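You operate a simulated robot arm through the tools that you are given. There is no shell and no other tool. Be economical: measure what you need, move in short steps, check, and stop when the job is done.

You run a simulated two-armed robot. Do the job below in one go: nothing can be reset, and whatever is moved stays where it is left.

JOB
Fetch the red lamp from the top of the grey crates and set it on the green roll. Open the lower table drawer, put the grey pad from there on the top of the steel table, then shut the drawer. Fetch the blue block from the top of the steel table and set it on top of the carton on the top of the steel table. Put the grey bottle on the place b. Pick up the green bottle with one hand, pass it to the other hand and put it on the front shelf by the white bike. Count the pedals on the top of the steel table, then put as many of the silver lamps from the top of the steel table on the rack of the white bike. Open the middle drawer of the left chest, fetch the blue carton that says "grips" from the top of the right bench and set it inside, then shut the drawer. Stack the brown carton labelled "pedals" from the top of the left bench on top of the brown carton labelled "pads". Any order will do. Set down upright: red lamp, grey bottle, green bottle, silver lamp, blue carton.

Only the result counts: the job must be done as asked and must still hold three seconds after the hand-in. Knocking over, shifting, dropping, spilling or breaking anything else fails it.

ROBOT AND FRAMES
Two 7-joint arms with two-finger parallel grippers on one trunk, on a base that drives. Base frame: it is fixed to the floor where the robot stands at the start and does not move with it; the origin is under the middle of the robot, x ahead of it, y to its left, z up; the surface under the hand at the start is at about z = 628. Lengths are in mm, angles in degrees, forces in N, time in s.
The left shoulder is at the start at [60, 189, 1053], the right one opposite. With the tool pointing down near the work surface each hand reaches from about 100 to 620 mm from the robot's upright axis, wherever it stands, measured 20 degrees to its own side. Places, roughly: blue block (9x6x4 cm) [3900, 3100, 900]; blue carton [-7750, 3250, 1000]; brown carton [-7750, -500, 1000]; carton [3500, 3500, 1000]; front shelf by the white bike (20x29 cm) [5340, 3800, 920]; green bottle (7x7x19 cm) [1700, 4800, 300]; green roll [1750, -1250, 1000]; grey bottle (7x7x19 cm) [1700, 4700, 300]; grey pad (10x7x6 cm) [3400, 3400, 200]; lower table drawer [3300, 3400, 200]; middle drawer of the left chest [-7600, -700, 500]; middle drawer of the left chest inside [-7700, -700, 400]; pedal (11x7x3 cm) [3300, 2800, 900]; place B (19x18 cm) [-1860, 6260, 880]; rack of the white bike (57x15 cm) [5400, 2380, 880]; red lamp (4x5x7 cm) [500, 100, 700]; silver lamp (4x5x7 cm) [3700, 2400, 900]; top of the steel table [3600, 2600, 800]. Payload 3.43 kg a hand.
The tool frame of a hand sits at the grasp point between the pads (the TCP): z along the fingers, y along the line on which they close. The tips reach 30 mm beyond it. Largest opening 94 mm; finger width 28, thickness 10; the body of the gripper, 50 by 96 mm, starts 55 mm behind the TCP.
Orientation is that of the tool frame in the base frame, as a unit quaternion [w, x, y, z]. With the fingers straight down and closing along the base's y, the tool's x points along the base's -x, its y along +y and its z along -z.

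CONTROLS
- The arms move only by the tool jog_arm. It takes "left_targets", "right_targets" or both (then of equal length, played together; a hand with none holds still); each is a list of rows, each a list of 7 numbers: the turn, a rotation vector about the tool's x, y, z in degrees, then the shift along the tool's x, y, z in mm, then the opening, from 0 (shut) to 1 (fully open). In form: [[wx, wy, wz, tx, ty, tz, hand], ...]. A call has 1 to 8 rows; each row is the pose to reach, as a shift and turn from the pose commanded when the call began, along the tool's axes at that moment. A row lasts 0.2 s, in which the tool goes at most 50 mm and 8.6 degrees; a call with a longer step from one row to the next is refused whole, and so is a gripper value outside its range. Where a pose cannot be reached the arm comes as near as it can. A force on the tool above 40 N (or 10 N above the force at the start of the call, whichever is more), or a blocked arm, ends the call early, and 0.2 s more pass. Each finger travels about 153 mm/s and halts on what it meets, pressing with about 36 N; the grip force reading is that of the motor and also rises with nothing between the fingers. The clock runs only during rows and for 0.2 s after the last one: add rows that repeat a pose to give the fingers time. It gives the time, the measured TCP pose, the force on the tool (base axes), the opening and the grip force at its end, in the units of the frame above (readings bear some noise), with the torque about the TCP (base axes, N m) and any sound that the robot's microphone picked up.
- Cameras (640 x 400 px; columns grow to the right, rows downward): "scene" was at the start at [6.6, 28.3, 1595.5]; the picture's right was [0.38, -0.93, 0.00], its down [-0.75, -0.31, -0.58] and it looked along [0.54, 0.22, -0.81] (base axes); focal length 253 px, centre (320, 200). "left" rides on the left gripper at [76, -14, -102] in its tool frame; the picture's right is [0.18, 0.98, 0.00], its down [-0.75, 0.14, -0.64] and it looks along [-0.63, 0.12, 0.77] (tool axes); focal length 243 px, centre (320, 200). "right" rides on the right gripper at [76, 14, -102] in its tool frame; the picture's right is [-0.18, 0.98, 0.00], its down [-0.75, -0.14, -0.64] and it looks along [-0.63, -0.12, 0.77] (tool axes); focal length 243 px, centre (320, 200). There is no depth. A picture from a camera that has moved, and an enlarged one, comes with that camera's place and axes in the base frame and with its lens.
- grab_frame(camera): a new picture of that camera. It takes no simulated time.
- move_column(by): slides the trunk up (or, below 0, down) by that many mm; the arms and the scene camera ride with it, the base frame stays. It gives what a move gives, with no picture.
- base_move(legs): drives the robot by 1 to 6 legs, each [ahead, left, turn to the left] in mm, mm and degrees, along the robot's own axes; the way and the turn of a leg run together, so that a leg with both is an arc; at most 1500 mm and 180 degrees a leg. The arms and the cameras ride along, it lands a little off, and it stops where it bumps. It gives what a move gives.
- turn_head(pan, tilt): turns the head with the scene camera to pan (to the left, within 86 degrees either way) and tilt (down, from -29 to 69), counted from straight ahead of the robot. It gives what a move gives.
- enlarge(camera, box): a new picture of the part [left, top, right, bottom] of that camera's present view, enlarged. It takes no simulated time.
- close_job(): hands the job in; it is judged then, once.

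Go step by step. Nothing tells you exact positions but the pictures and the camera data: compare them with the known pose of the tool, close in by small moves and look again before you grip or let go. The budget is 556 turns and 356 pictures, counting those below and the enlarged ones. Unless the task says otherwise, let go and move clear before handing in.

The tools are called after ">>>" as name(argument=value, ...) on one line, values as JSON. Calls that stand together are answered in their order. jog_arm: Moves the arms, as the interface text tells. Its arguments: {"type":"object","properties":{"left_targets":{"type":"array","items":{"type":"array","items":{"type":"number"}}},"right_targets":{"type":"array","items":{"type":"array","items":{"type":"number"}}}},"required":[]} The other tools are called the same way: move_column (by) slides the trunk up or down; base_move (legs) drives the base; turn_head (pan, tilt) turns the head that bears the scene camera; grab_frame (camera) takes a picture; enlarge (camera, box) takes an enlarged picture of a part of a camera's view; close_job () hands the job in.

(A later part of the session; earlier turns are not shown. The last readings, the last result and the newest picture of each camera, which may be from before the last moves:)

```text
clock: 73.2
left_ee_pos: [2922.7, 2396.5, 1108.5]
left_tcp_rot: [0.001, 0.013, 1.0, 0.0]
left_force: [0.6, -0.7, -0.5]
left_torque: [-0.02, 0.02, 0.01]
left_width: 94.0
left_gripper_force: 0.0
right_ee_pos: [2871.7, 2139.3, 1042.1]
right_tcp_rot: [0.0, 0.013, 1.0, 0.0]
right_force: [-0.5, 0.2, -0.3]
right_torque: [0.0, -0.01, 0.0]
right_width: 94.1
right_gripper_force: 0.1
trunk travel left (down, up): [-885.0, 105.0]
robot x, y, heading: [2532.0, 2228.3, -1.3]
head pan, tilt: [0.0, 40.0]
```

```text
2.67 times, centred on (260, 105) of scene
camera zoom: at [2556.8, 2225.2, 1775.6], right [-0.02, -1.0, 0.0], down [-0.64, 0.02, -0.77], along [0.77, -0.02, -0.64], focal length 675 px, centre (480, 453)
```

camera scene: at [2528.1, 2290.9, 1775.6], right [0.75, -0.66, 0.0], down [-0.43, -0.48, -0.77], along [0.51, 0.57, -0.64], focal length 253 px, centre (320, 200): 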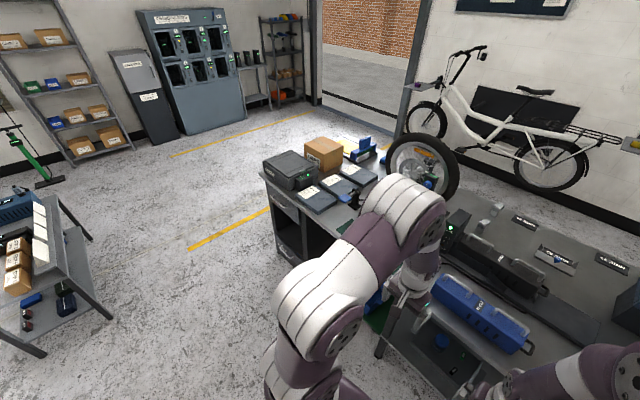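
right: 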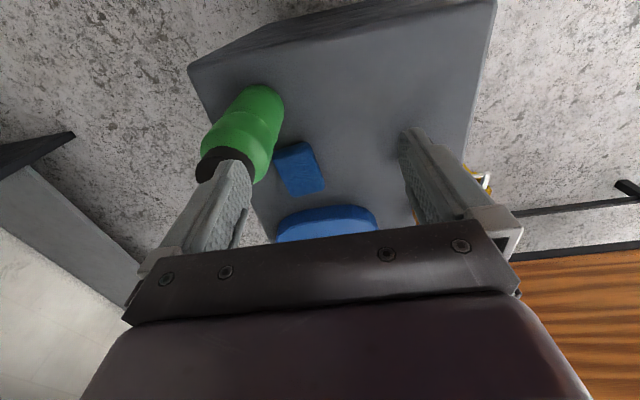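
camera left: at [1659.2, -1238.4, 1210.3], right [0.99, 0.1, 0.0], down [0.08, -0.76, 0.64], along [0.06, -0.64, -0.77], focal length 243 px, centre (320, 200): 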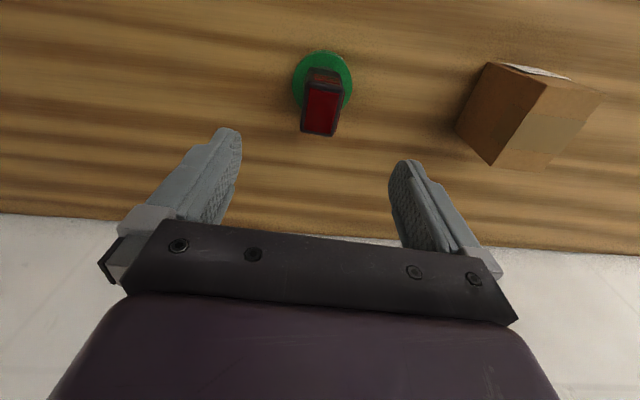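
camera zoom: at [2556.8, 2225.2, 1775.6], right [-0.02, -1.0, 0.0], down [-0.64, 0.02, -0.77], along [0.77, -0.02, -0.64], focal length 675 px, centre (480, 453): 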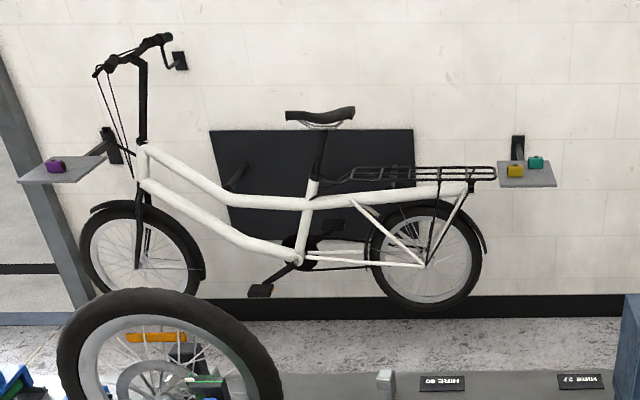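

>>> base_move(legs=[[0, 0, 1.5], [0, 900, 0]])

>>> turn_head(pan=-25, tilt=42)

>>> grab_frame(camera="scene")

>>> turn_head(pan=25, tilt=42)

>>> grab_frame(camera="scene")

```text
clock: 78.3
left_ee_pos: [2914.3, 3314.4, 1107.9]
left_tcp_rot: [0.0, -0.002, 1.0, 0.0]
left_force: [0.3, 1.5, -0.3]
left_torque: [0.01, -0.01, 0.0]
left_width: 93.8
left_gripper_force: 0.1
right_ee_pos: [2870.7, 3057.2, 1043.7]
right_tcp_rot: [0.0, -0.001, 1.0, -0.001]
right_force: [-0.9, 0.0, 0.7]
right_torque: [0.0, 0.01, 0.01]
right_width: 94.0
right_gripper_force: 0.1
trunk travel left (down, up): [-885.0, 105.0]
robot x, y, heading: [2530.9, 3129.1, 0.1]
head pan, tilt: [0.0, 40.0]
```

```text
clock: 79.2
left_ee_pos: [2914.8, 3314.7, 1107.4]
left_tcp_rot: [0.001, -0.001, 1.0, -0.001]
left_force: [0.1, -0.9, 0.2]
left_torque: [-0.01, -0.02, -0.01]
left_width: 94.0
left_gripper_force: 0.2
right_ee_pos: [2870.3, 3057.3, 1042.2]
right_tcp_rot: [0.001, -0.002, 1.0, -0.001]
right_force: [-0.9, 0.1, 0.3]
right_torque: [-0.01, 0.01, -0.01]
right_width: 93.9
right_gripper_force: 0.0
trunk travel left (down, up): [-885.0, 105.0]
robot x, y, heading: [2528.0, 3131.8, 0.2]
head pan, tilt: [-25.0, 42.0]
```

```text
322 pictures are left
camera scene: at [2545.5, 3098.1, 1772.7], right [-0.42, -0.91, 0.0], down [-0.61, 0.28, -0.74], along [0.67, -0.31, -0.67], focal length 253 px, centre (320, 200)
```

scene: 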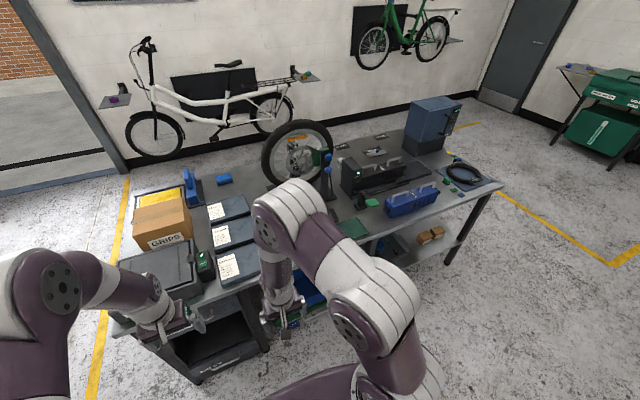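

```text
clock: 80.4
left_ee_pos: [2915.1, 3314.1, 1109.0]
left_tcp_rot: [0.0, -0.002, 1.0, 0.0]
left_force: [-1.1, -0.4, -0.4]
left_torque: [-0.01, 0.04, -0.02]
left_width: 93.7
left_gripper_force: 0.0
right_ee_pos: [2872.4, 3056.4, 1043.5]
right_tcp_rot: [0.0, -0.002, 1.0, 0.001]
right_force: [-0.6, 0.7, -0.3]
right_torque: [0.01, 0.01, -0.02]
right_width: 94.0
right_gripper_force: 0.0
trunk travel left (down, up): [-885.0, 105.0]
robot x, y, heading: [2532.4, 3134.1, 0.2]
head pan, tilt: [25.0, 42.0]
```

```text
321 pictures are left
camera scene: at [2545.3, 3168.5, 1772.7], right [0.43, -0.91, 0.0], down [-0.61, -0.28, -0.74], along [0.67, 0.32, -0.67], focal length 253 px, centre (320, 200)
```

scene: 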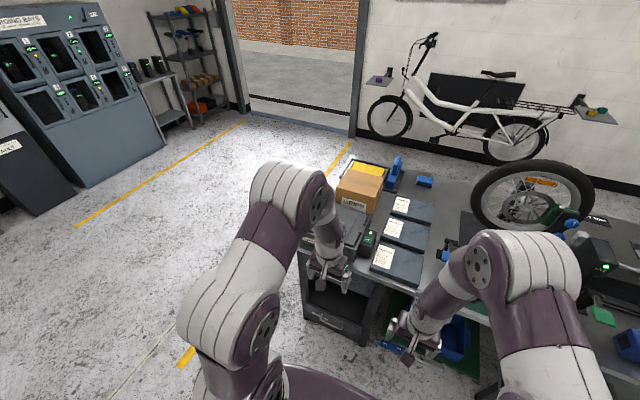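

>>> enlarge(camera="scene", box=[320, 150, 640, 350])

>>> turn_head(pan=-40, tilt=40)

>>> enlarge(camera="scene", box=[160, 100, 480, 300])

```text
2.00 times, centred on (480, 250) of scene
camera zoom: at [2545.3, 3168.5, 1772.7], right [0.43, -0.91, 0.0], down [-0.61, -0.28, -0.74], along [0.67, 0.32, -0.67], focal length 507 px, centre (0, 100)
```

zoom: 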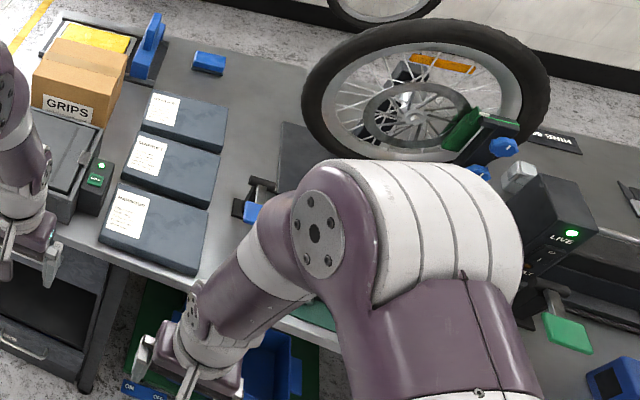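

```text
clock: 81.7
left_ee_pos: [2915.0, 3313.6, 1108.0]
left_tcp_rot: [0.0, -0.001, 1.0, 0.0]
left_force: [0.0, -0.3, -0.2]
left_torque: [0.02, 0.0, 0.0]
left_width: 94.2
left_gripper_force: 0.0
right_ee_pos: [2871.8, 3057.9, 1043.3]
right_tcp_rot: [0.0, -0.002, 1.0, 0.0]
right_force: [-0.2, -0.4, 0.1]
right_torque: [0.01, -0.03, 0.02]
right_width: 93.7
right_gripper_force: 0.0
trunk travel left (down, up): [-885.0, 105.0]
robot x, y, heading: [2529.7, 3134.9, 0.6]
head pan, tilt: [-40.0, 40.0]
```

```text
2.00 times, centred on (320, 200) of scene
camera zoom: at [2535.0, 3078.7, 1775.6], right [-0.64, -0.77, 0.0], down [-0.49, 0.41, -0.77], along [0.59, -0.49, -0.64], focal length 507 px, centre (320, 200)
```

zoom: 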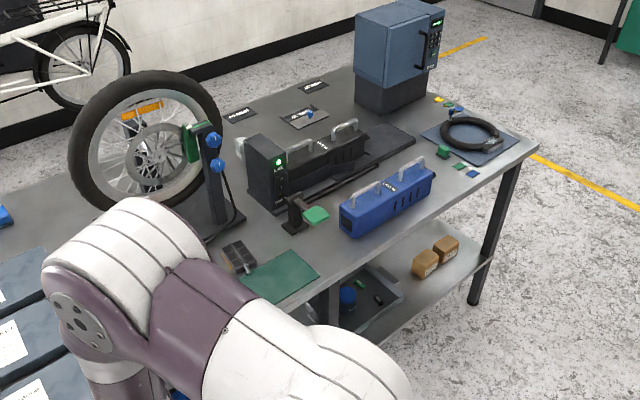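

>>> base_move(legs=[[0, 250, 0], [-250, 0, 0]])

>>> turn_head(pan=0, tilt=45)

>>> grab_frame(camera="scene")

```text
clock: 85.0
left_ee_pos: [2662.3, 3564.2, 1106.3]
left_tcp_rot: [-0.001, -0.003, 1.0, -0.001]
left_force: [0.2, -0.9, 0.1]
left_torque: [-0.02, -0.01, -0.01]
left_width: 94.0
left_gripper_force: 0.2
right_ee_pos: [2620.9, 3307.7, 1043.3]
right_tcp_rot: [-0.001, -0.004, 1.0, 0.0]
right_force: [-1.2, -0.5, 0.4]
right_torque: [-0.02, 0.0, 0.02]
right_width: 93.8
right_gripper_force: 0.1
trunk travel left (down, up): [-885.0, 105.0]
robot x, y, heading: [2279.4, 3377.5, 0.1]
head pan, tilt: [-40.0, 40.0]
```

```text
clock: 86.0
left_ee_pos: [2663.0, 3563.7, 1107.6]
left_tcp_rot: [0.0, -0.003, 1.0, 0.0]
left_force: [1.2, -0.1, -0.5]
left_torque: [-0.02, 0.02, -0.03]
left_width: 94.0
left_gripper_force: 0.1
right_ee_pos: [2620.0, 3308.3, 1042.4]
right_tcp_rot: [0.0, -0.003, 1.0, 0.0]
right_force: [-0.4, 0.8, 0.8]
right_torque: [0.02, -0.01, 0.0]
right_width: 93.9
right_gripper_force: 0.0
trunk travel left (down, up): [-885.0, 105.0]
robot x, y, heading: [2279.3, 3376.6, 0.3]
head pan, tilt: [0.0, 45.0]
```

```text
318 pictures are left
camera scene: at [2299.6, 3381.5, 1768.3], right [0.01, -1.0, 0.0], down [-0.71, 0.0, -0.71], along [0.71, 0.0, -0.71], focal length 253 px, centre (320, 200)
```

scene: 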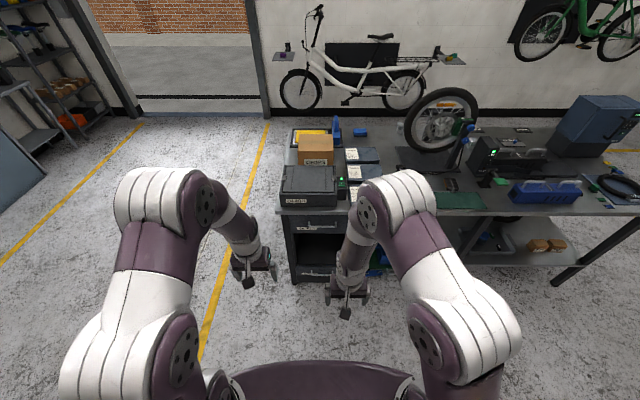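

>>> move_column(by=-650)

>>> turn_head(pan=0, tilt=35)

>>> grab_frame(camera="scene")

>>> enlarge(camera="scene", box=[240, 90, 440, 215])

```text
refused: -650 is not a number from -400 to 400
```

```text
clock: 86.8
left_ee_pos: [2661.1, 3562.8, 1108.4]
left_tcp_rot: [-0.001, -0.003, 1.0, -0.001]
left_force: [-0.4, 0.5, -1.3]
left_torque: [-0.02, 0.02, -0.02]
left_width: 93.9
left_gripper_force: 0.2
right_ee_pos: [2620.6, 3306.0, 1042.1]
right_tcp_rot: [0.0, -0.004, 1.0, -0.001]
right_force: [0.4, 0.0, -0.3]
right_torque: [-0.02, 0.03, 0.0]
right_width: 94.1
right_gripper_force: 0.1
trunk travel left (down, up): [-885.0, 105.0]
robot x, y, heading: [2279.7, 3383.9, 0.5]
head pan, tilt: [0.0, 35.0]
```

```text
317 pictures are left
camera scene: at [2305.5, 3381.5, 1783.1], right [0.01, -1.0, 0.0], down [-0.57, 0.0, -0.82], along [0.82, 0.01, -0.57], focal length 253 px, centre (320, 200)
```

scene: 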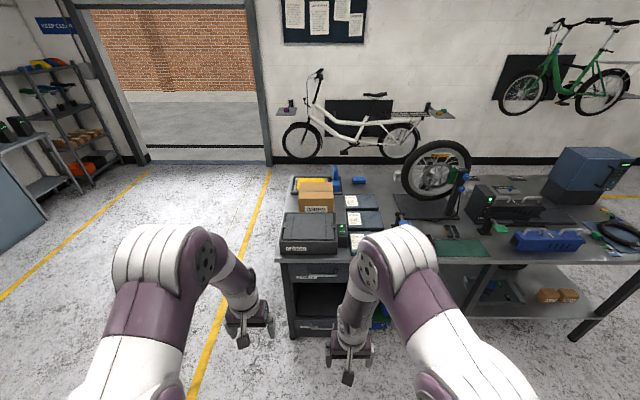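

```text
3.20 times, centred on (340, 152) of scene
camera zoom: at [2305.5, 3381.5, 1783.1], right [0.01, -1.0, 0.0], down [-0.57, 0.0, -0.82], along [0.82, 0.01, -0.57], focal length 810 px, centre (256, 352)
```

zoom: 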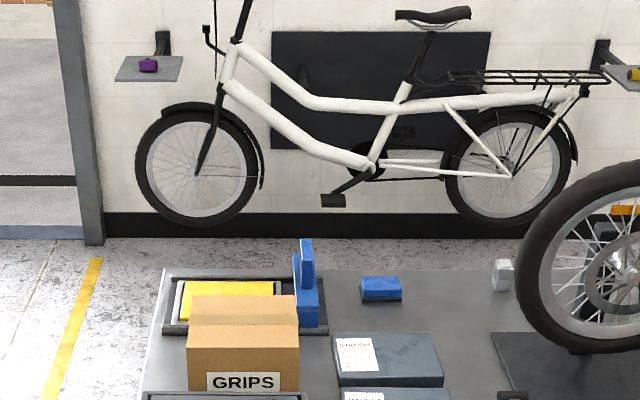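

>>> move_column(by=-350)

>>> move_column(by=-300)

>>> grab_frame(camera="scene")

>>> grab_frame(camera="left")

```text
clock: 90.2
left_ee_pos: [2661.1, 3563.9, 757.3]
left_tcp_rot: [0.0, -0.003, 1.0, 0.001]
left_force: [-0.3, 0.9, 1.0]
left_torque: [-0.04, 0.04, -0.02]
left_width: 94.0
left_gripper_force: 0.0
right_ee_pos: [2618.9, 3306.6, 692.6]
right_tcp_rot: [0.0, -0.004, 1.0, -0.001]
right_force: [-0.2, 0.6, 0.8]
right_torque: [-0.01, -0.02, 0.0]
right_width: 93.9
right_gripper_force: 0.1
trunk travel left (down, up): [-535.0, 455.0]
robot x, y, heading: [2279.2, 3378.9, 0.4]
head pan, tilt: [0.0, 35.0]
```

```text
clock: 93.2
left_ee_pos: [2661.4, 3563.7, 457.8]
left_tcp_rot: [0.0, -0.004, 1.0, 0.0]
left_force: [-0.2, 1.3, -0.1]
left_torque: [0.01, 0.02, 0.03]
left_width: 93.8
left_gripper_force: 0.1
right_ee_pos: [2618.5, 3306.1, 392.7]
right_tcp_rot: [0.0, -0.004, 1.0, 0.0]
right_force: [0.0, -0.1, -0.1]
right_torque: [0.0, 0.02, -0.01]
right_width: 93.9
right_gripper_force: 0.0
trunk travel left (down, up): [-235.0, 755.0]
robot x, y, heading: [2278.4, 3378.7, 0.6]
head pan, tilt: [0.0, 35.0]
```

```text
315 pictures are left
camera scene: at [2305.5, 3381.5, 1133.2], right [0.01, -1.0, 0.0], down [-0.57, 0.0, -0.82], along [0.82, 0.01, -0.57], focal length 253 px, centre (320, 200)
```

scene: 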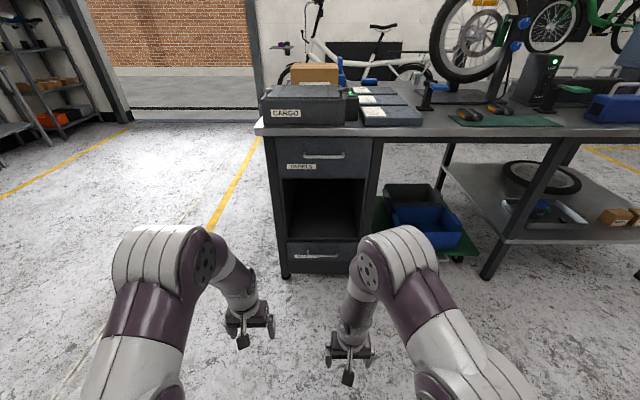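

```text
314 pictures are left
camera left: at [2586.0, 3549.6, 560.8], right [-0.19, 0.98, 0.0], down [0.75, 0.15, 0.64], along [0.63, 0.12, -0.77], focal length 243 px, centre (320, 200)
```

left: 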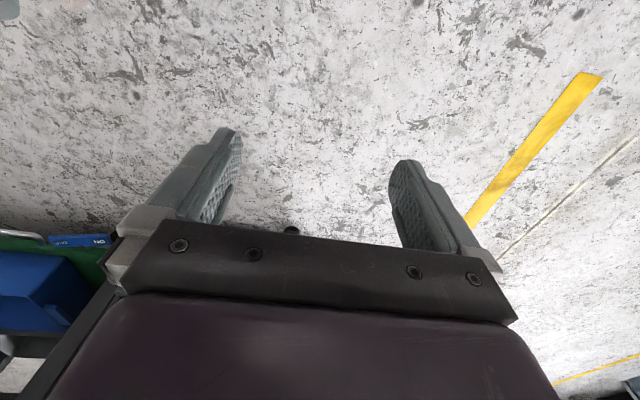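

>>> enlarge(camera="scene", box=[250, 120, 400, 290])

>>> enlarge(camera="scene", box=[400, 60, 600, 160])

```text
2.35 times, centred on (325, 205) of scene
camera zoom: at [2305.5, 3381.5, 1133.2], right [0.01, -1.0, 0.0], down [-0.57, 0.0, -0.82], along [0.82, 0.01, -0.57], focal length 596 px, centre (308, 188)
```

zoom: 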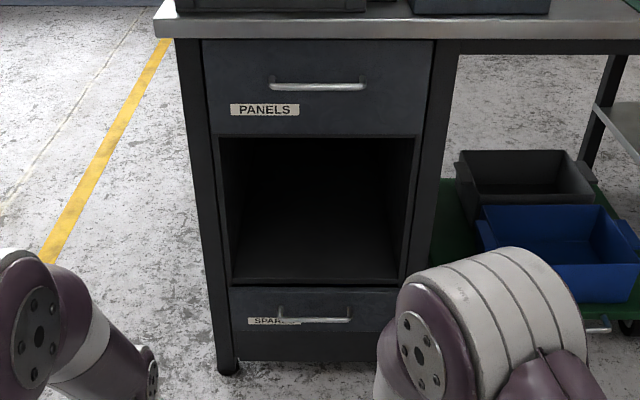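

```text
3.20 times, centred on (500, 110) of scene
camera zoom: at [2305.5, 3381.5, 1133.2], right [0.01, -1.0, 0.0], down [-0.57, 0.0, -0.82], along [0.82, 0.01, -0.57], focal length 810 px, centre (-256, 488)
```

zoom: 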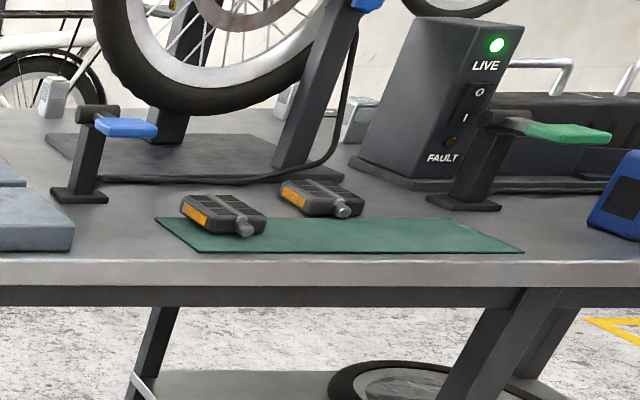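

The lower drawer ("SPARES") has a bar handle near (3165, 3380, 205). I position the robot and lower the trunk, then bring the left hand to a horizontal pose for the handle.

>>> base_move(legs=[[120, -150, -0.5]])

>>> jog_arm(left_targets=[[-4.9, -4.9, 4.9, -20, 0, 0, 0.6], [-9.8, -9.8, 9.8, -40, 0, 0, 0.6], [-14.7, -14.7, 14.7, -60, 0, 0, 0.6], [-19.6, -19.6, 19.6, -80, 0, 0, 0.6], [-24.5, -24.5, 24.5, -100, 0, 0, 0.6], [-29.4, -29.4, 29.4, -120, 0, 0, 0.6], [-34.3, -34.3, 34.3, -140, 0, 0, 0.6]])

```text
clock: 94.8
left_ee_pos: [2782.9, 3407.0, 457.7]
left_tcp_rot: [-0.001, 0.005, 1.0, 0.0]
left_force: [0.1, 0.5, 0.7]
left_torque: [-0.02, 0.0, 0.02]
left_width: 94.0
left_gripper_force: 0.2
right_ee_pos: [2738.2, 3151.3, 392.0]
right_tcp_rot: [-0.001, 0.006, 1.0, 0.001]
right_force: [0.8, -0.2, -0.1]
right_torque: [-0.01, 0.02, -0.03]
right_width: 94.2
right_gripper_force: 0.1
trunk travel left (down, up): [-235.0, 755.0]
robot x, y, heading: [2395.7, 3231.8, -0.5]
head pan, tilt: [0.0, 35.0]
```

```text
clock: 96.3
left_ee_pos: [2923.7, 3407.1, 457.7]
left_tcp_rot: [0.288, 0.291, 0.867, 0.285]
left_force: [-0.7, 0.1, -0.9]
left_torque: [-0.01, 0.0, 0.0]
left_width: 56.5
left_gripper_force: 0.1
right_ee_pos: [2736.3, 3149.5, 392.2]
right_tcp_rot: [0.0, 0.005, 1.0, 0.0]
right_force: [-0.5, -0.5, 0.0]
right_torque: [0.02, 0.0, 0.03]
right_width: 93.8
right_gripper_force: 0.1
trunk travel left (down, up): [-235.0, 755.0]
robot x, y, heading: [2396.8, 3228.3, -0.7]
head pan, tilt: [0.0, 35.0]
```

>>> jog_arm(left_targets=[[-4.9, -4.9, 4.9, 0, 0, 0, 0.6], [-9.8, -9.8, 9.8, 0, 0, 0, 0.6], [-14.7, -14.7, 14.7, 0, 0, 0, 0.6], [-19.6, -19.6, 19.6, 0, 0, 0, 0.6], [-24.5, -24.5, 24.5, 0, 0, 0, 0.6], [-29.4, -29.4, 29.4, 0, 0, 0, 0.6], [-34.3, -34.3, 34.3, 0, 0, 0, 0.6], [-35, -35, 35, 0, 0, 0, 0.6]])

>>> grab_frame(camera="left")

>>> grab_frame(camera="scene")

```text
clock: 98.2
left_ee_pos: [3023.2, 3342.0, 510.0]
left_tcp_rot: [0.497, 0.498, 0.507, 0.498]
left_force: [0.1, 1.7, 0.1]
left_torque: [0.0, -0.04, 0.0]
left_width: 56.5
left_gripper_force: 0.1
left hand out of reach, approached as far as the arm can: row 4, 5, 6, 7, 8
right_ee_pos: [2737.2, 3151.3, 392.4]
right_tcp_rot: [0.0, 0.005, 1.0, 0.0]
right_force: [0.0, 0.7, 0.4]
right_torque: [0.0, -0.02, 0.02]
right_width: 94.0
right_gripper_force: 0.0
trunk travel left (down, up): [-235.0, 755.0]
robot x, y, heading: [2392.4, 3229.7, -0.8]
head pan, tilt: [0.0, 35.0]
```

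```text
311 pictures are left
camera left: at [2919.8, 3416.8, 496.6], right [0.01, 0.19, 0.98], down [-0.63, -0.76, 0.16], along [0.78, -0.62, 0.11], focal length 243 px, centre (320, 200)
```

left: 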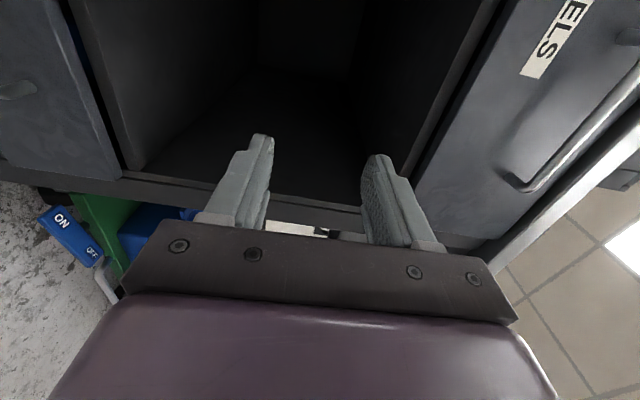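

```text
310 pictures are left
camera scene: at [2424.1, 3231.4, 1133.2], right [-0.01, -1.0, 0.0], down [-0.57, 0.01, -0.82], along [0.82, -0.01, -0.57], focal length 253 px, centre (320, 200)
```

scene: 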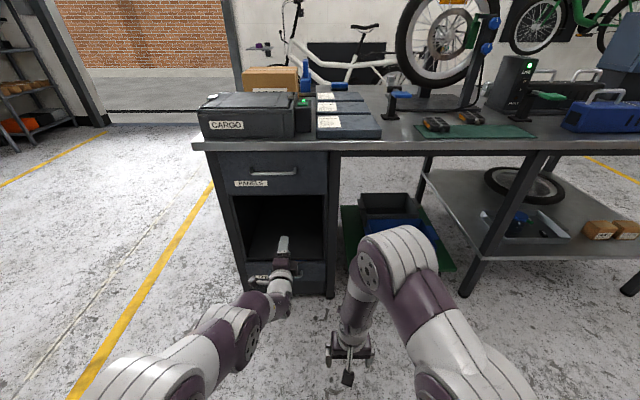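

>>> move_column(by=-150)

>>> jog_arm(left_targets=[[0, 0, 0, 10, -40, 0, 0.6], [0, 0, 0, 20, -80, 0, 0.6], [0, 0, 0, 30, -120, 0, 0.6], [0, 0, 0, 40, -155, 0, 0.6]])

>>> grab_frame(camera="left")

>>> grab_frame(camera="scene")

```text
clock: 99.9
left_ee_pos: [3022.5, 3341.7, 358.7]
left_tcp_rot: [0.496, 0.498, 0.509, 0.496]
left_force: [-0.1, 0.0, 0.1]
left_torque: [0.01, -0.02, 0.01]
left_width: 56.1
left_gripper_force: 0.0
right_ee_pos: [2737.4, 3151.7, 243.8]
right_tcp_rot: [0.0, 0.006, 1.0, 0.0]
right_force: [-0.6, -0.7, -1.2]
right_torque: [0.03, 0.01, -0.01]
right_width: 94.1
right_gripper_force: 0.0
trunk travel left (down, up): [-85.0, 905.0]
robot x, y, heading: [2394.8, 3230.4, -0.8]
head pan, tilt: [0.0, 35.0]
```

```text
clock: 100.9
left_ee_pos: [3044.3, 3351.7, 221.4]
left_tcp_rot: [0.485, 0.498, 0.52, 0.497]
left_force: [-0.4, 0.1, 0.2]
left_torque: [0.02, 0.01, -0.02]
left_width: 56.3
left_gripper_force: 0.1
left hand out of reach, approached as far as the arm can: row 1, 2, 3, 4
right_ee_pos: [2737.0, 3150.3, 242.6]
right_tcp_rot: [0.0, 0.005, 1.0, 0.0]
right_force: [0.3, -0.4, -0.4]
right_torque: [-0.04, -0.01, -0.01]
right_width: 94.0
right_gripper_force: 0.1
trunk travel left (down, up): [-85.0, 905.0]
robot x, y, heading: [2397.9, 3230.9, -0.7]
head pan, tilt: [0.0, 35.0]
```

```text
309 pictures are left
camera left: at [2939.3, 3423.7, 210.2], right [0.03, 0.2, 0.98], down [-0.61, -0.77, 0.17], along [0.79, -0.6, 0.1], focal length 243 px, centre (320, 200)
```

left: 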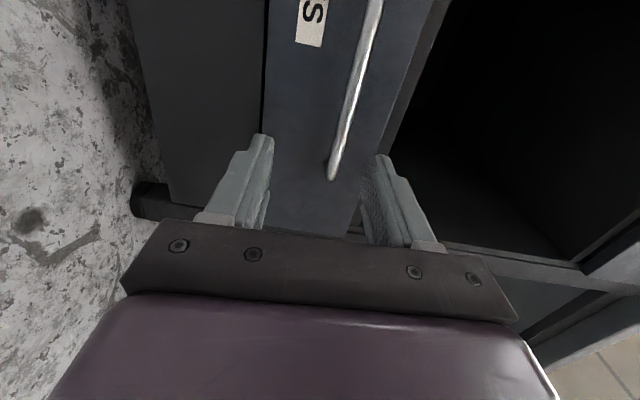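

```text
308 pictures are left
camera scene: at [2424.0, 3231.4, 983.2], right [-0.01, -1.0, 0.0], down [-0.57, 0.01, -0.82], along [0.82, -0.01, -0.57], focal length 253 px, centre (320, 200)
```

scene: 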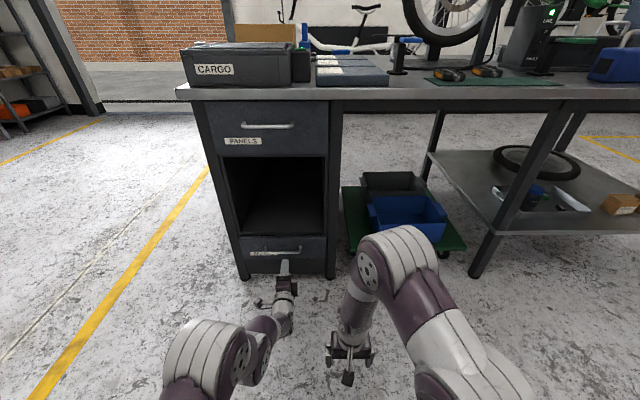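

>>> jog_arm(left_targets=[[0, 0, 0, 0, 0, 0, 0.6]])

```text
clock: 101.3
left_ee_pos: [3044.2, 3350.1, 221.0]
left_tcp_rot: [0.484, 0.498, 0.521, 0.496]
left_force: [-0.6, 0.2, 0.8]
left_torque: [0.02, 0.0, 0.03]
left_width: 56.5
left_gripper_force: 0.0
right_ee_pos: [2737.1, 3151.2, 242.4]
right_tcp_rot: [0.0, 0.005, 1.0, 0.0]
right_force: [-0.7, 0.3, 0.0]
right_torque: [0.02, -0.03, 0.02]
right_width: 94.1
right_gripper_force: 0.0
trunk travel left (down, up): [-85.0, 905.0]
robot x, y, heading: [2395.0, 3230.1, -0.8]
head pan, tilt: [0.0, 35.0]
```

>>> jog_arm(left_targets=[[0, 0, 0, 20, 22, 0, 0.7], [0, 0, 0, 24, 22, 40, 0.7]])

>>> grab_frame(camera="left")

>>> enlarge(camera="scene", box=[220, 200, 340, 300])

```text
clock: 101.9
left_ee_pos: [3086.8, 3349.7, 245.0]
left_tcp_rot: [0.49, 0.493, 0.516, 0.501]
left_force: [0.4, 0.1, 0.1]
left_torque: [-0.02, 0.02, -0.01]
left_width: 65.7
left_gripper_force: 0.0
left hand out of reach, approached as far as the arm can: row 1, 2
right_ee_pos: [2736.2, 3150.8, 243.4]
right_tcp_rot: [0.0, 0.005, 1.0, 0.0]
right_force: [0.0, -0.4, -0.7]
right_torque: [-0.04, 0.0, -0.01]
right_width: 94.0
right_gripper_force: 0.0
trunk travel left (down, up): [-85.0, 905.0]
robot x, y, heading: [2398.3, 3231.6, -0.5]
head pan, tilt: [0.0, 35.0]
```

```text
307 pictures are left
camera left: at [2981.7, 3421.8, 232.1], right [0.01, 0.19, 0.98], down [-0.61, -0.77, 0.16], along [0.79, -0.6, 0.11], focal length 243 px, centre (320, 200)
```

left: 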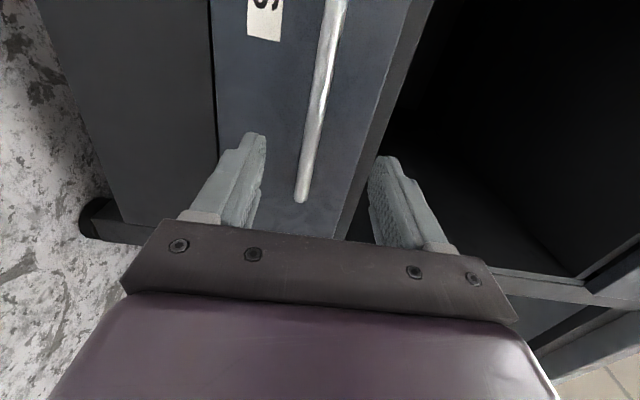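

```text
4.00 times, centred on (280, 250) of scene
camera zoom: at [2424.1, 3231.4, 983.2], right [-0.01, -1.0, 0.0], down [-0.57, 0.01, -0.82], along [0.82, -0.01, -0.57], focal length 1013 px, centre (480, 0)
```

zoom: 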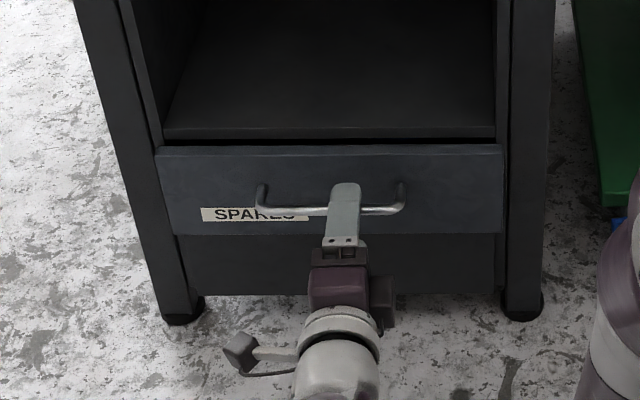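

>>> jog_arm(left_targets=[[0, 0, 0, 0, -5, 27, 0.7], [0, 0, 0, 0, -5, 54, 0.7]])

>>> grab_frame(camera="left")

>>> enlarge(camera="scene", box=[220, 200, 340, 300])

```text
clock: 102.5
left_ee_pos: [3130.6, 3341.0, 233.2]
left_tcp_rot: [0.492, 0.498, 0.513, 0.498]
left_force: [-13.3, 0.7, 2.4]
left_torque: [-0.04, -0.62, -0.18]
left_width: 67.0
left_gripper_force: 1.2
left hand out of reach, approached as far as the arm can: row 1, 2
right_ee_pos: [2735.3, 3150.4, 242.4]
right_tcp_rot: [0.001, 0.005, 1.0, 0.0]
right_force: [0.1, -0.1, -0.6]
right_torque: [-0.01, 0.01, -0.03]
right_width: 94.0
right_gripper_force: 0.1
trunk travel left (down, up): [-85.0, 905.0]
robot x, y, heading: [2395.8, 3230.4, -0.6]
head pan, tilt: [0.0, 35.0]
stopped in row 2 (left hand): the force on the tool passed its limit at 104 N (the readings are from after the stop); the commanded pose is now the measured one
```

```text
305 pictures are left
camera left: at [3026.6, 3416.9, 221.2], right [0.01, 0.19, 0.98], down [-0.62, -0.77, 0.16], along [0.78, -0.61, 0.11], focal length 243 px, centre (320, 200)
```

left: 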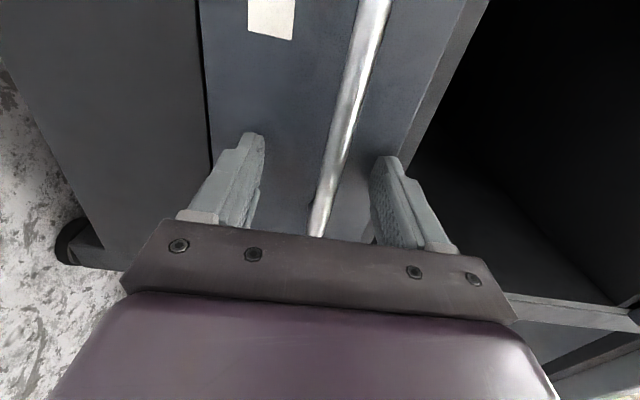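

```text
4.00 times, centred on (280, 250) of scene
camera zoom: at [2423.0, 3231.4, 983.2], right [-0.01, -1.0, 0.0], down [-0.57, 0.01, -0.82], along [0.82, -0.01, -0.57], focal length 1013 px, centre (480, 0)
```

zoom: 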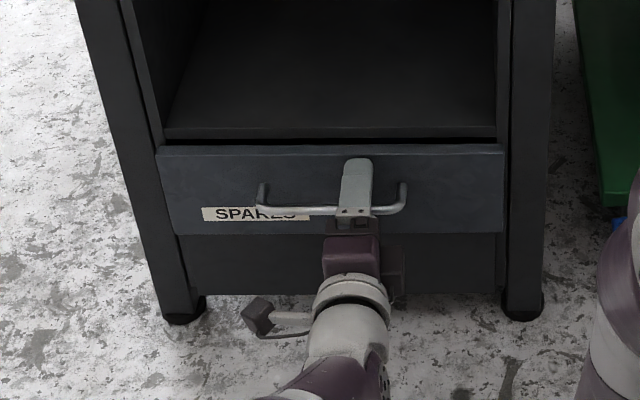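

>>> jog_arm(left_targets=[[0, 0, 0, 0, 0, -6, 0.7], [0, 0, 0, 0, 0, -6, 0], [0, 0, 0, 0, 0, -6, 0], [0, 0, 0, 0, 0, -6, 0]])

>>> grab_frame(camera="left")

```text
clock: 103.5
left_ee_pos: [3125.6, 3342.9, 237.8]
left_tcp_rot: [0.493, 0.496, 0.511, 0.499]
left_force: [1.4, 0.4, 13.8]
left_torque: [0.67, -0.01, -0.05]
left_width: 14.2
left_gripper_force: 45.1
right_ee_pos: [2736.5, 3151.7, 243.8]
right_tcp_rot: [0.001, 0.005, 1.0, 0.0]
right_force: [-0.6, -0.5, -0.1]
right_torque: [0.01, -0.03, 0.0]
right_width: 93.9
right_gripper_force: 0.0
trunk travel left (down, up): [-85.0, 905.0]
robot x, y, heading: [2399.4, 3231.3, -0.6]
head pan, tilt: [0.0, 35.0]
```

```text
303 pictures are left
camera left: at [3021.8, 3416.4, 224.1], right [0.01, 0.19, 0.98], down [-0.62, -0.77, 0.16], along [0.78, -0.61, 0.11], focal length 243 px, centre (320, 200)
```

left: 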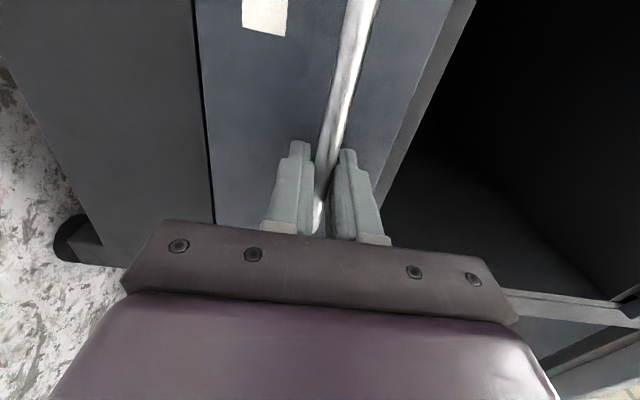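

>>> base_move(legs=[[-150, 0, 0]])

>>> grab_frame(camera="scene")

```text
clock: 104.9
left_ee_pos: [2973.9, 3340.8, 238.8]
left_tcp_rot: [0.493, 0.496, 0.511, 0.499]
left_force: [-0.2, -10.9, 21.6]
left_torque: [0.82, -0.12, -0.36]
left_width: 10.4
left_gripper_force: 44.6
right_ee_pos: [2584.8, 3151.6, 243.6]
right_tcp_rot: [0.0, 0.005, 1.0, 0.0]
right_force: [-0.4, 0.2, 0.0]
right_torque: [0.01, -0.02, 0.0]
right_width: 93.7
right_gripper_force: 0.1
trunk travel left (down, up): [-85.0, 905.0]
robot x, y, heading: [2245.4, 3232.4, -0.6]
head pan, tilt: [0.0, 35.0]
```

```text
302 pictures are left
camera scene: at [2269.8, 3232.2, 983.3], right [-0.01, -1.0, 0.0], down [-0.57, 0.01, -0.82], along [0.82, -0.01, -0.57], focal length 253 px, centre (320, 200)
```

scene: 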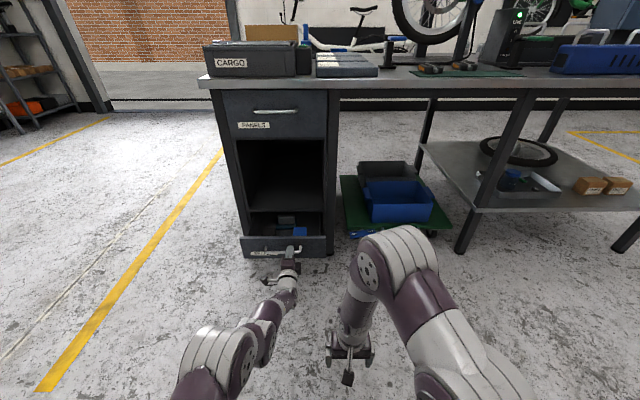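

Drawer is opening. I pull some more.

>>> base_move(legs=[[-120, 0, 0]])

>>> enlarge(camera="scene", box=[220, 170, 360, 280])

```text
clock: 106.2
left_ee_pos: [2852.0, 3342.6, 237.3]
left_tcp_rot: [0.494, 0.497, 0.509, 0.499]
left_force: [1.3, 2.6, 12.1]
left_torque: [1.07, -0.09, -0.18]
left_width: 10.5
left_gripper_force: 44.3
right_ee_pos: [2463.3, 3153.1, 243.1]
right_tcp_rot: [0.001, 0.006, 1.0, 0.0]
right_force: [0.1, 0.5, -0.4]
right_torque: [-0.02, 0.05, -0.03]
right_width: 94.1
right_gripper_force: 0.0
trunk travel left (down, up): [-85.0, 905.0]
robot x, y, heading: [2119.8, 3234.7, -0.7]
head pan, tilt: [0.0, 35.0]
```

```text
3.64 times, centred on (290, 225) of scene
camera zoom: at [2149.1, 3234.0, 983.3], right [-0.01, -1.0, 0.0], down [-0.57, 0.01, -0.82], along [0.82, -0.01, -0.57], focal length 921 px, centre (429, 109)
```

zoom: 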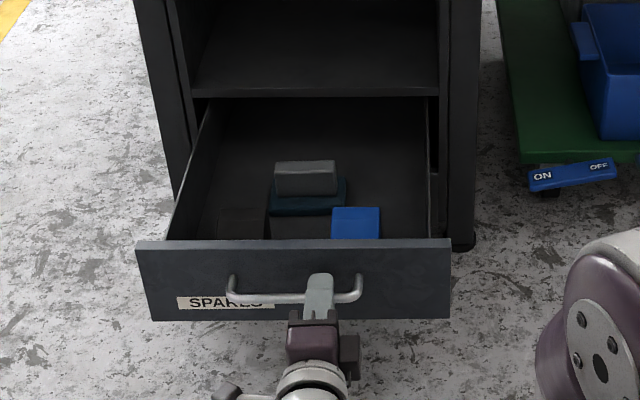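

>>> base_move(legs=[[-60, 0, 0]])

>>> enlarge(camera="scene", box=[220, 170, 360, 280])

```text
clock: 107.1
left_ee_pos: [2792.8, 3341.8, 236.5]
left_tcp_rot: [0.495, 0.497, 0.509, 0.499]
left_force: [1.4, -5.5, 5.6]
left_torque: [1.07, -0.05, -0.3]
left_width: 10.8
left_gripper_force: 44.2
right_ee_pos: [2402.4, 3153.3, 242.9]
right_tcp_rot: [0.0, 0.006, 1.0, 0.001]
right_force: [-0.1, -0.8, -0.3]
right_torque: [0.01, -0.02, 0.02]
right_width: 94.0
right_gripper_force: 0.2
trunk travel left (down, up): [-85.0, 905.0]
robot x, y, heading: [2059.4, 3242.5, -0.6]
head pan, tilt: [0.0, 35.0]
```

```text
3.64 times, centred on (290, 225) of scene
camera zoom: at [2089.3, 3234.7, 983.2], right [-0.01, -1.0, 0.0], down [-0.57, 0.01, -0.82], along [0.82, -0.01, -0.57], focal length 921 px, centre (429, 109)
```

zoom: 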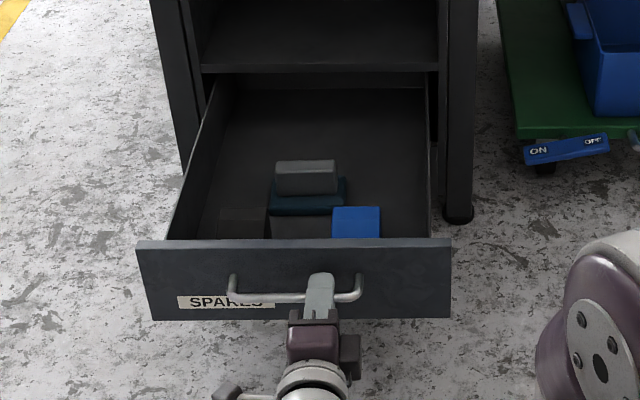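

Drawer is open about 330 mm; the grey pad lies inside around (3057, 3388). I release the handle, back off, and turn the left hand back down.

>>> jog_arm(left_targets=[[0, 0, 0, 0, 0, 0, 0.3], [0, 0, 0, 0, 0, 0, 0.7], [0, 0, 0, 0, 0, 0, 0.7], [0, 0, 0, 0, 0, 0, 0.7]], right_targets=[[0, 0, 0, 0, 0, -45, 1], [0, 0, 0, 0, 0, -90, 1], [0, 0, 0, 0, 0, -135, 1], [0, 0, 0, 0, 0, -180, 1]])

>>> base_move(legs=[[-200, 0, 0]])

>>> jog_arm(left_targets=[[4.9, 4.9, -4.9, 0, 20, -20, 0.7], [9.8, 9.8, -9.8, 0, 40, -40, 0.7], [14.7, 14.7, -14.7, 0, 60, -60, 0.7], [19.6, 19.6, -19.6, 0, 80, -80, 0.7], [24.5, 24.5, -24.5, 0, 100, -100, 0.7], [29.4, 29.4, -29.4, 0, 120, -120, 0.7], [34.3, 34.3, -34.3, 0, 140, -140, 1]])

>>> jog_arm(left_targets=[[4.9, 4.9, -4.9, 0, 0, 0, 1], [9.8, 9.8, -9.8, 0, 0, 0, 1], [14.7, 14.7, -14.7, 0, 0, 0, 1], [19.6, 19.6, -19.6, 0, 0, 0, 1], [24.5, 24.5, -24.5, 0, 0, 0, 1], [29.4, 29.4, -29.4, 0, 0, 0, 1], [34.3, 34.3, -34.3, 0, 0, 0, 1]])

>>> grab_frame(camera="scene")

```text
clock: 108.1
left_ee_pos: [2792.3, 3340.7, 237.0]
left_tcp_rot: [0.494, 0.497, 0.51, 0.499]
left_force: [0.1, 0.5, 0.0]
left_torque: [-0.01, -0.02, -0.01]
left_width: 65.7
left_gripper_force: 0.1
right_ee_pos: [2400.8, 3153.2, 423.8]
right_tcp_rot: [-0.001, 0.006, 1.0, 0.0]
right_force: [0.3, -0.2, -0.2]
right_torque: [0.03, 0.03, 0.02]
right_width: 94.1
right_gripper_force: 0.0
trunk travel left (down, up): [-85.0, 905.0]
robot x, y, heading: [2063.5, 3238.0, -0.9]
head pan, tilt: [0.0, 35.0]
```

```text
clock: 109.7
left_ee_pos: [2589.1, 3346.5, 236.4]
left_tcp_rot: [0.494, 0.497, 0.509, 0.499]
left_force: [-0.1, -0.5, 0.2]
left_torque: [0.02, -0.07, 0.0]
left_width: 65.6
left_gripper_force: 0.0
right_ee_pos: [2197.0, 3156.1, 423.9]
right_tcp_rot: [0.0, 0.006, 1.0, 0.0]
right_force: [-0.2, 1.7, -0.2]
right_torque: [0.03, 0.02, 0.03]
right_width: 94.0
right_gripper_force: 0.1
trunk travel left (down, up): [-85.0, 905.0]
robot x, y, heading: [1860.7, 3235.8, -1.0]
head pan, tilt: [0.0, 35.0]
```

```text
clock: 111.3
left_ee_pos: [2448.9, 3343.3, 377.2]
left_tcp_rot: [0.283, 0.286, 0.869, 0.287]
left_force: [0.7, 0.5, 0.2]
left_torque: [-0.01, -0.01, -0.01]
left_width: 94.1
left_gripper_force: 0.2
right_ee_pos: [2197.0, 3156.0, 424.0]
right_tcp_rot: [0.0, 0.006, 1.0, 0.0]
right_force: [-0.9, 0.7, -0.5]
right_torque: [0.01, 0.04, 0.0]
right_width: 93.9
right_gripper_force: 0.1
trunk travel left (down, up): [-85.0, 905.0]
robot x, y, heading: [1860.9, 3236.8, -0.8]
head pan, tilt: [0.0, 35.0]
```

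```text
clock: 112.9
left_ee_pos: [2425.8, 3348.4, 361.9]
left_tcp_rot: [0.006, 0.001, 1.0, 0.004]
left_force: [0.4, -0.3, -0.1]
left_torque: [0.0, 0.03, 0.0]
left_width: 94.1
left_gripper_force: 0.0
left hand out of reach, approached as far as the arm can: row 7
right_ee_pos: [2197.7, 3155.5, 423.4]
right_tcp_rot: [0.0, 0.007, 1.0, 0.001]
right_force: [-1.2, 0.5, -0.2]
right_torque: [0.01, 0.01, 0.03]
right_width: 93.9
right_gripper_force: 0.0
trunk travel left (down, up): [-85.0, 905.0]
robot x, y, heading: [1857.6, 3238.2, -0.6]
head pan, tilt: [0.0, 35.0]
```

```text
299 pictures are left
camera scene: at [1885.6, 3237.6, 983.1], right [-0.01, -1.0, 0.0], down [-0.57, 0.01, -0.82], along [0.82, -0.01, -0.57], focal length 253 px, centre (320, 200)
```

scene: 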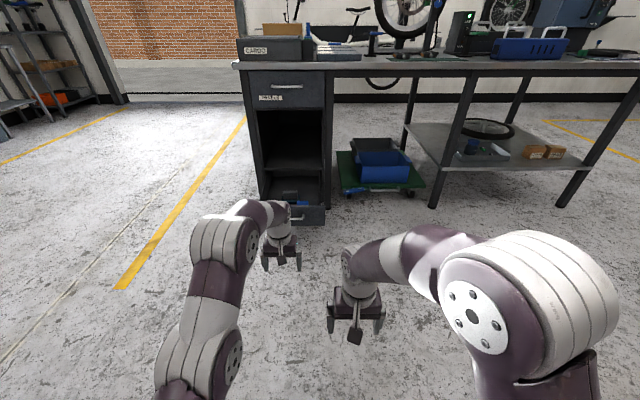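

>>> move_column(by=250)

>>> base_move(legs=[[620, 0, 0.6]])

>>> turn_head(pan=8, tilt=55)

>>> grab_frame(camera="left")

>>> grab_frame(camera="scene")

```text
clock: 115.5
left_ee_pos: [2427.1, 3347.7, 612.4]
left_tcp_rot: [0.007, 0.002, 1.0, 0.007]
left_force: [-0.3, 0.3, -0.2]
left_torque: [-0.01, -0.01, 0.03]
left_width: 94.2
left_gripper_force: 0.1
right_ee_pos: [2197.4, 3154.9, 672.9]
right_tcp_rot: [0.0, 0.007, 1.0, 0.0]
right_force: [0.2, -0.6, 0.3]
right_torque: [-0.01, 0.02, 0.02]
right_width: 94.2
right_gripper_force: 0.1
trunk travel left (down, up): [-335.0, 655.0]
robot x, y, heading: [1859.9, 3236.2, -0.8]
head pan, tilt: [0.0, 35.0]
```

```text
clock: 119.0
left_ee_pos: [3038.3, 3347.5, 612.3]
left_tcp_rot: [0.007, -0.003, 1.0, 0.005]
left_force: [0.1, -0.3, -0.3]
left_torque: [0.04, 0.01, 0.01]
left_width: 93.8
left_gripper_force: 0.1
right_ee_pos: [2810.4, 3154.1, 674.2]
right_tcp_rot: [-0.001, 0.002, 1.0, 0.0]
right_force: [0.1, -0.1, 0.8]
right_torque: [0.04, -0.01, 0.01]
right_width: 93.9
right_gripper_force: 0.2
trunk travel left (down, up): [-335.0, 655.0]
robot x, y, heading: [2470.3, 3230.4, -0.1]
head pan, tilt: [0.0, 35.0]
```

```text
clock: 119.8
left_ee_pos: [3038.0, 3347.2, 613.1]
left_tcp_rot: [0.007, -0.003, 1.0, 0.005]
left_force: [0.0, 0.4, -0.6]
left_torque: [-0.01, 0.04, 0.04]
left_width: 93.8
left_gripper_force: 0.1
right_ee_pos: [2810.8, 3154.9, 673.5]
right_tcp_rot: [0.0, 0.002, 1.0, 0.001]
right_force: [-0.5, -0.3, 0.1]
right_torque: [-0.02, -0.01, 0.01]
right_width: 93.9
right_gripper_force: 0.1
trunk travel left (down, up): [-335.0, 655.0]
robot x, y, heading: [2467.6, 3229.6, 0.2]
head pan, tilt: [8.0, 55.0]
```

```text
298 pictures are left
camera left: at [2960.5, 3332.9, 714.3], right [-0.19, 0.98, 0.01], down [0.74, 0.14, 0.65], along [0.64, 0.13, -0.76], focal length 243 px, centre (320, 200)
```

left: 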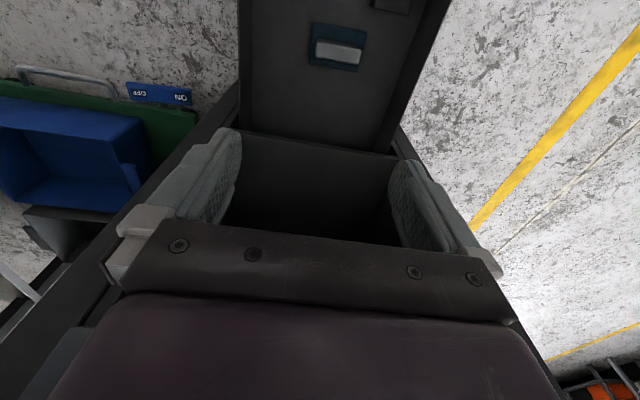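

```text
297 pictures are left
camera scene: at [2481.1, 3243.2, 1205.0], right [0.14, -0.99, 0.0], down [-0.81, -0.11, -0.57], along [0.57, 0.08, -0.82], focal length 253 px, centre (320, 200)
```

scene: 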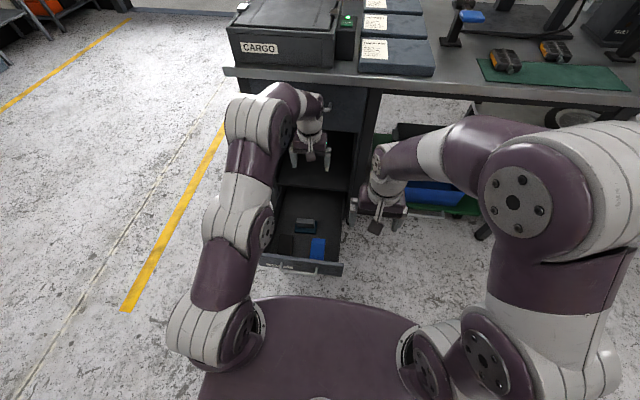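

>>> enlarge(camera="left", box=[280, 0, 400, 75])

>>> enlarge(camera="scene", box=[255, 180, 355, 280])

```text
5.33 times, centred on (340, 38) of left
camera zoom: at [2960.5, 3332.9, 714.3], right [-0.19, 0.98, 0.01], down [0.74, 0.14, 0.65], along [0.64, 0.13, -0.76], focal length 1294 px, centre (213, 1067)
```

zoom: 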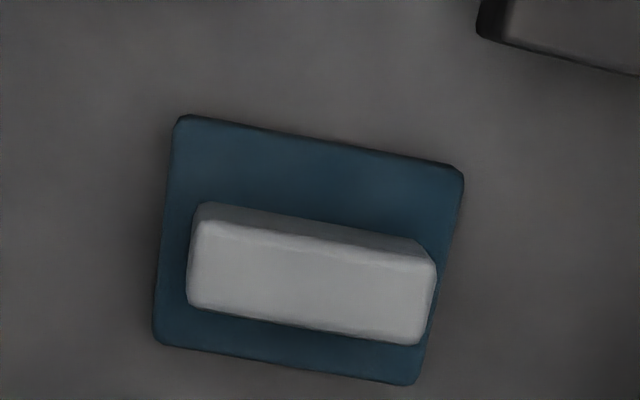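

```text
4.00 times, centred on (305, 230) of scene
camera zoom: at [2481.1, 3243.2, 1205.0], right [0.14, -0.99, 0.0], down [-0.81, -0.11, -0.57], along [0.57, 0.08, -0.82], focal length 1013 px, centre (380, 80)
```

zoom: 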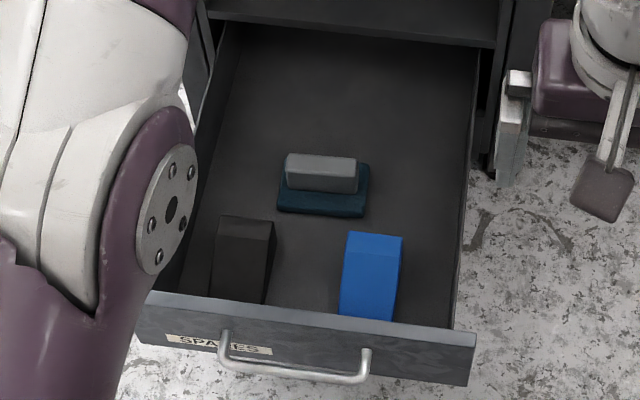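

>>> jog_arm(left_targets=[[0, 0, 0, 2, 10, 45, 1], [0, 0, 0, 4, 20, 90, 1], [0, 0, 0, 6, 30, 135, 1], [0, 0, 0, 8, 39, 180, 1], [0, 0, 0, 8, 39, 220, 1]])

>>> grab_frame(camera="left")

```text
clock: 121.0
left_ee_pos: [3035.1, 3389.4, 392.3]
left_tcp_rot: [0.007, -0.003, 1.0, 0.006]
left_force: [0.3, 0.7, 0.0]
left_torque: [0.06, 0.0, 0.0]
left_width: 93.8
left_gripper_force: 0.1
right_ee_pos: [2810.8, 3155.7, 673.0]
right_tcp_rot: [-0.001, 0.002, 1.0, 0.0]
right_force: [0.4, -0.7, -0.4]
right_torque: [0.03, 0.06, 0.02]
right_width: 93.8
right_gripper_force: 0.1
trunk travel left (down, up): [-335.0, 655.0]
robot x, y, heading: [2469.8, 3236.3, -0.2]
head pan, tilt: [8.0, 55.0]
```

```text
294 pictures are left
camera left: at [2957.3, 3373.6, 493.7], right [-0.19, 0.98, 0.01], down [0.74, 0.14, 0.65], along [0.64, 0.13, -0.76], focal length 243 px, centre (320, 200)
```

left: 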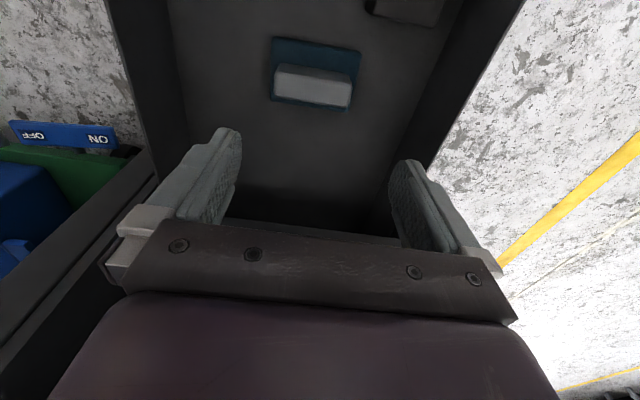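

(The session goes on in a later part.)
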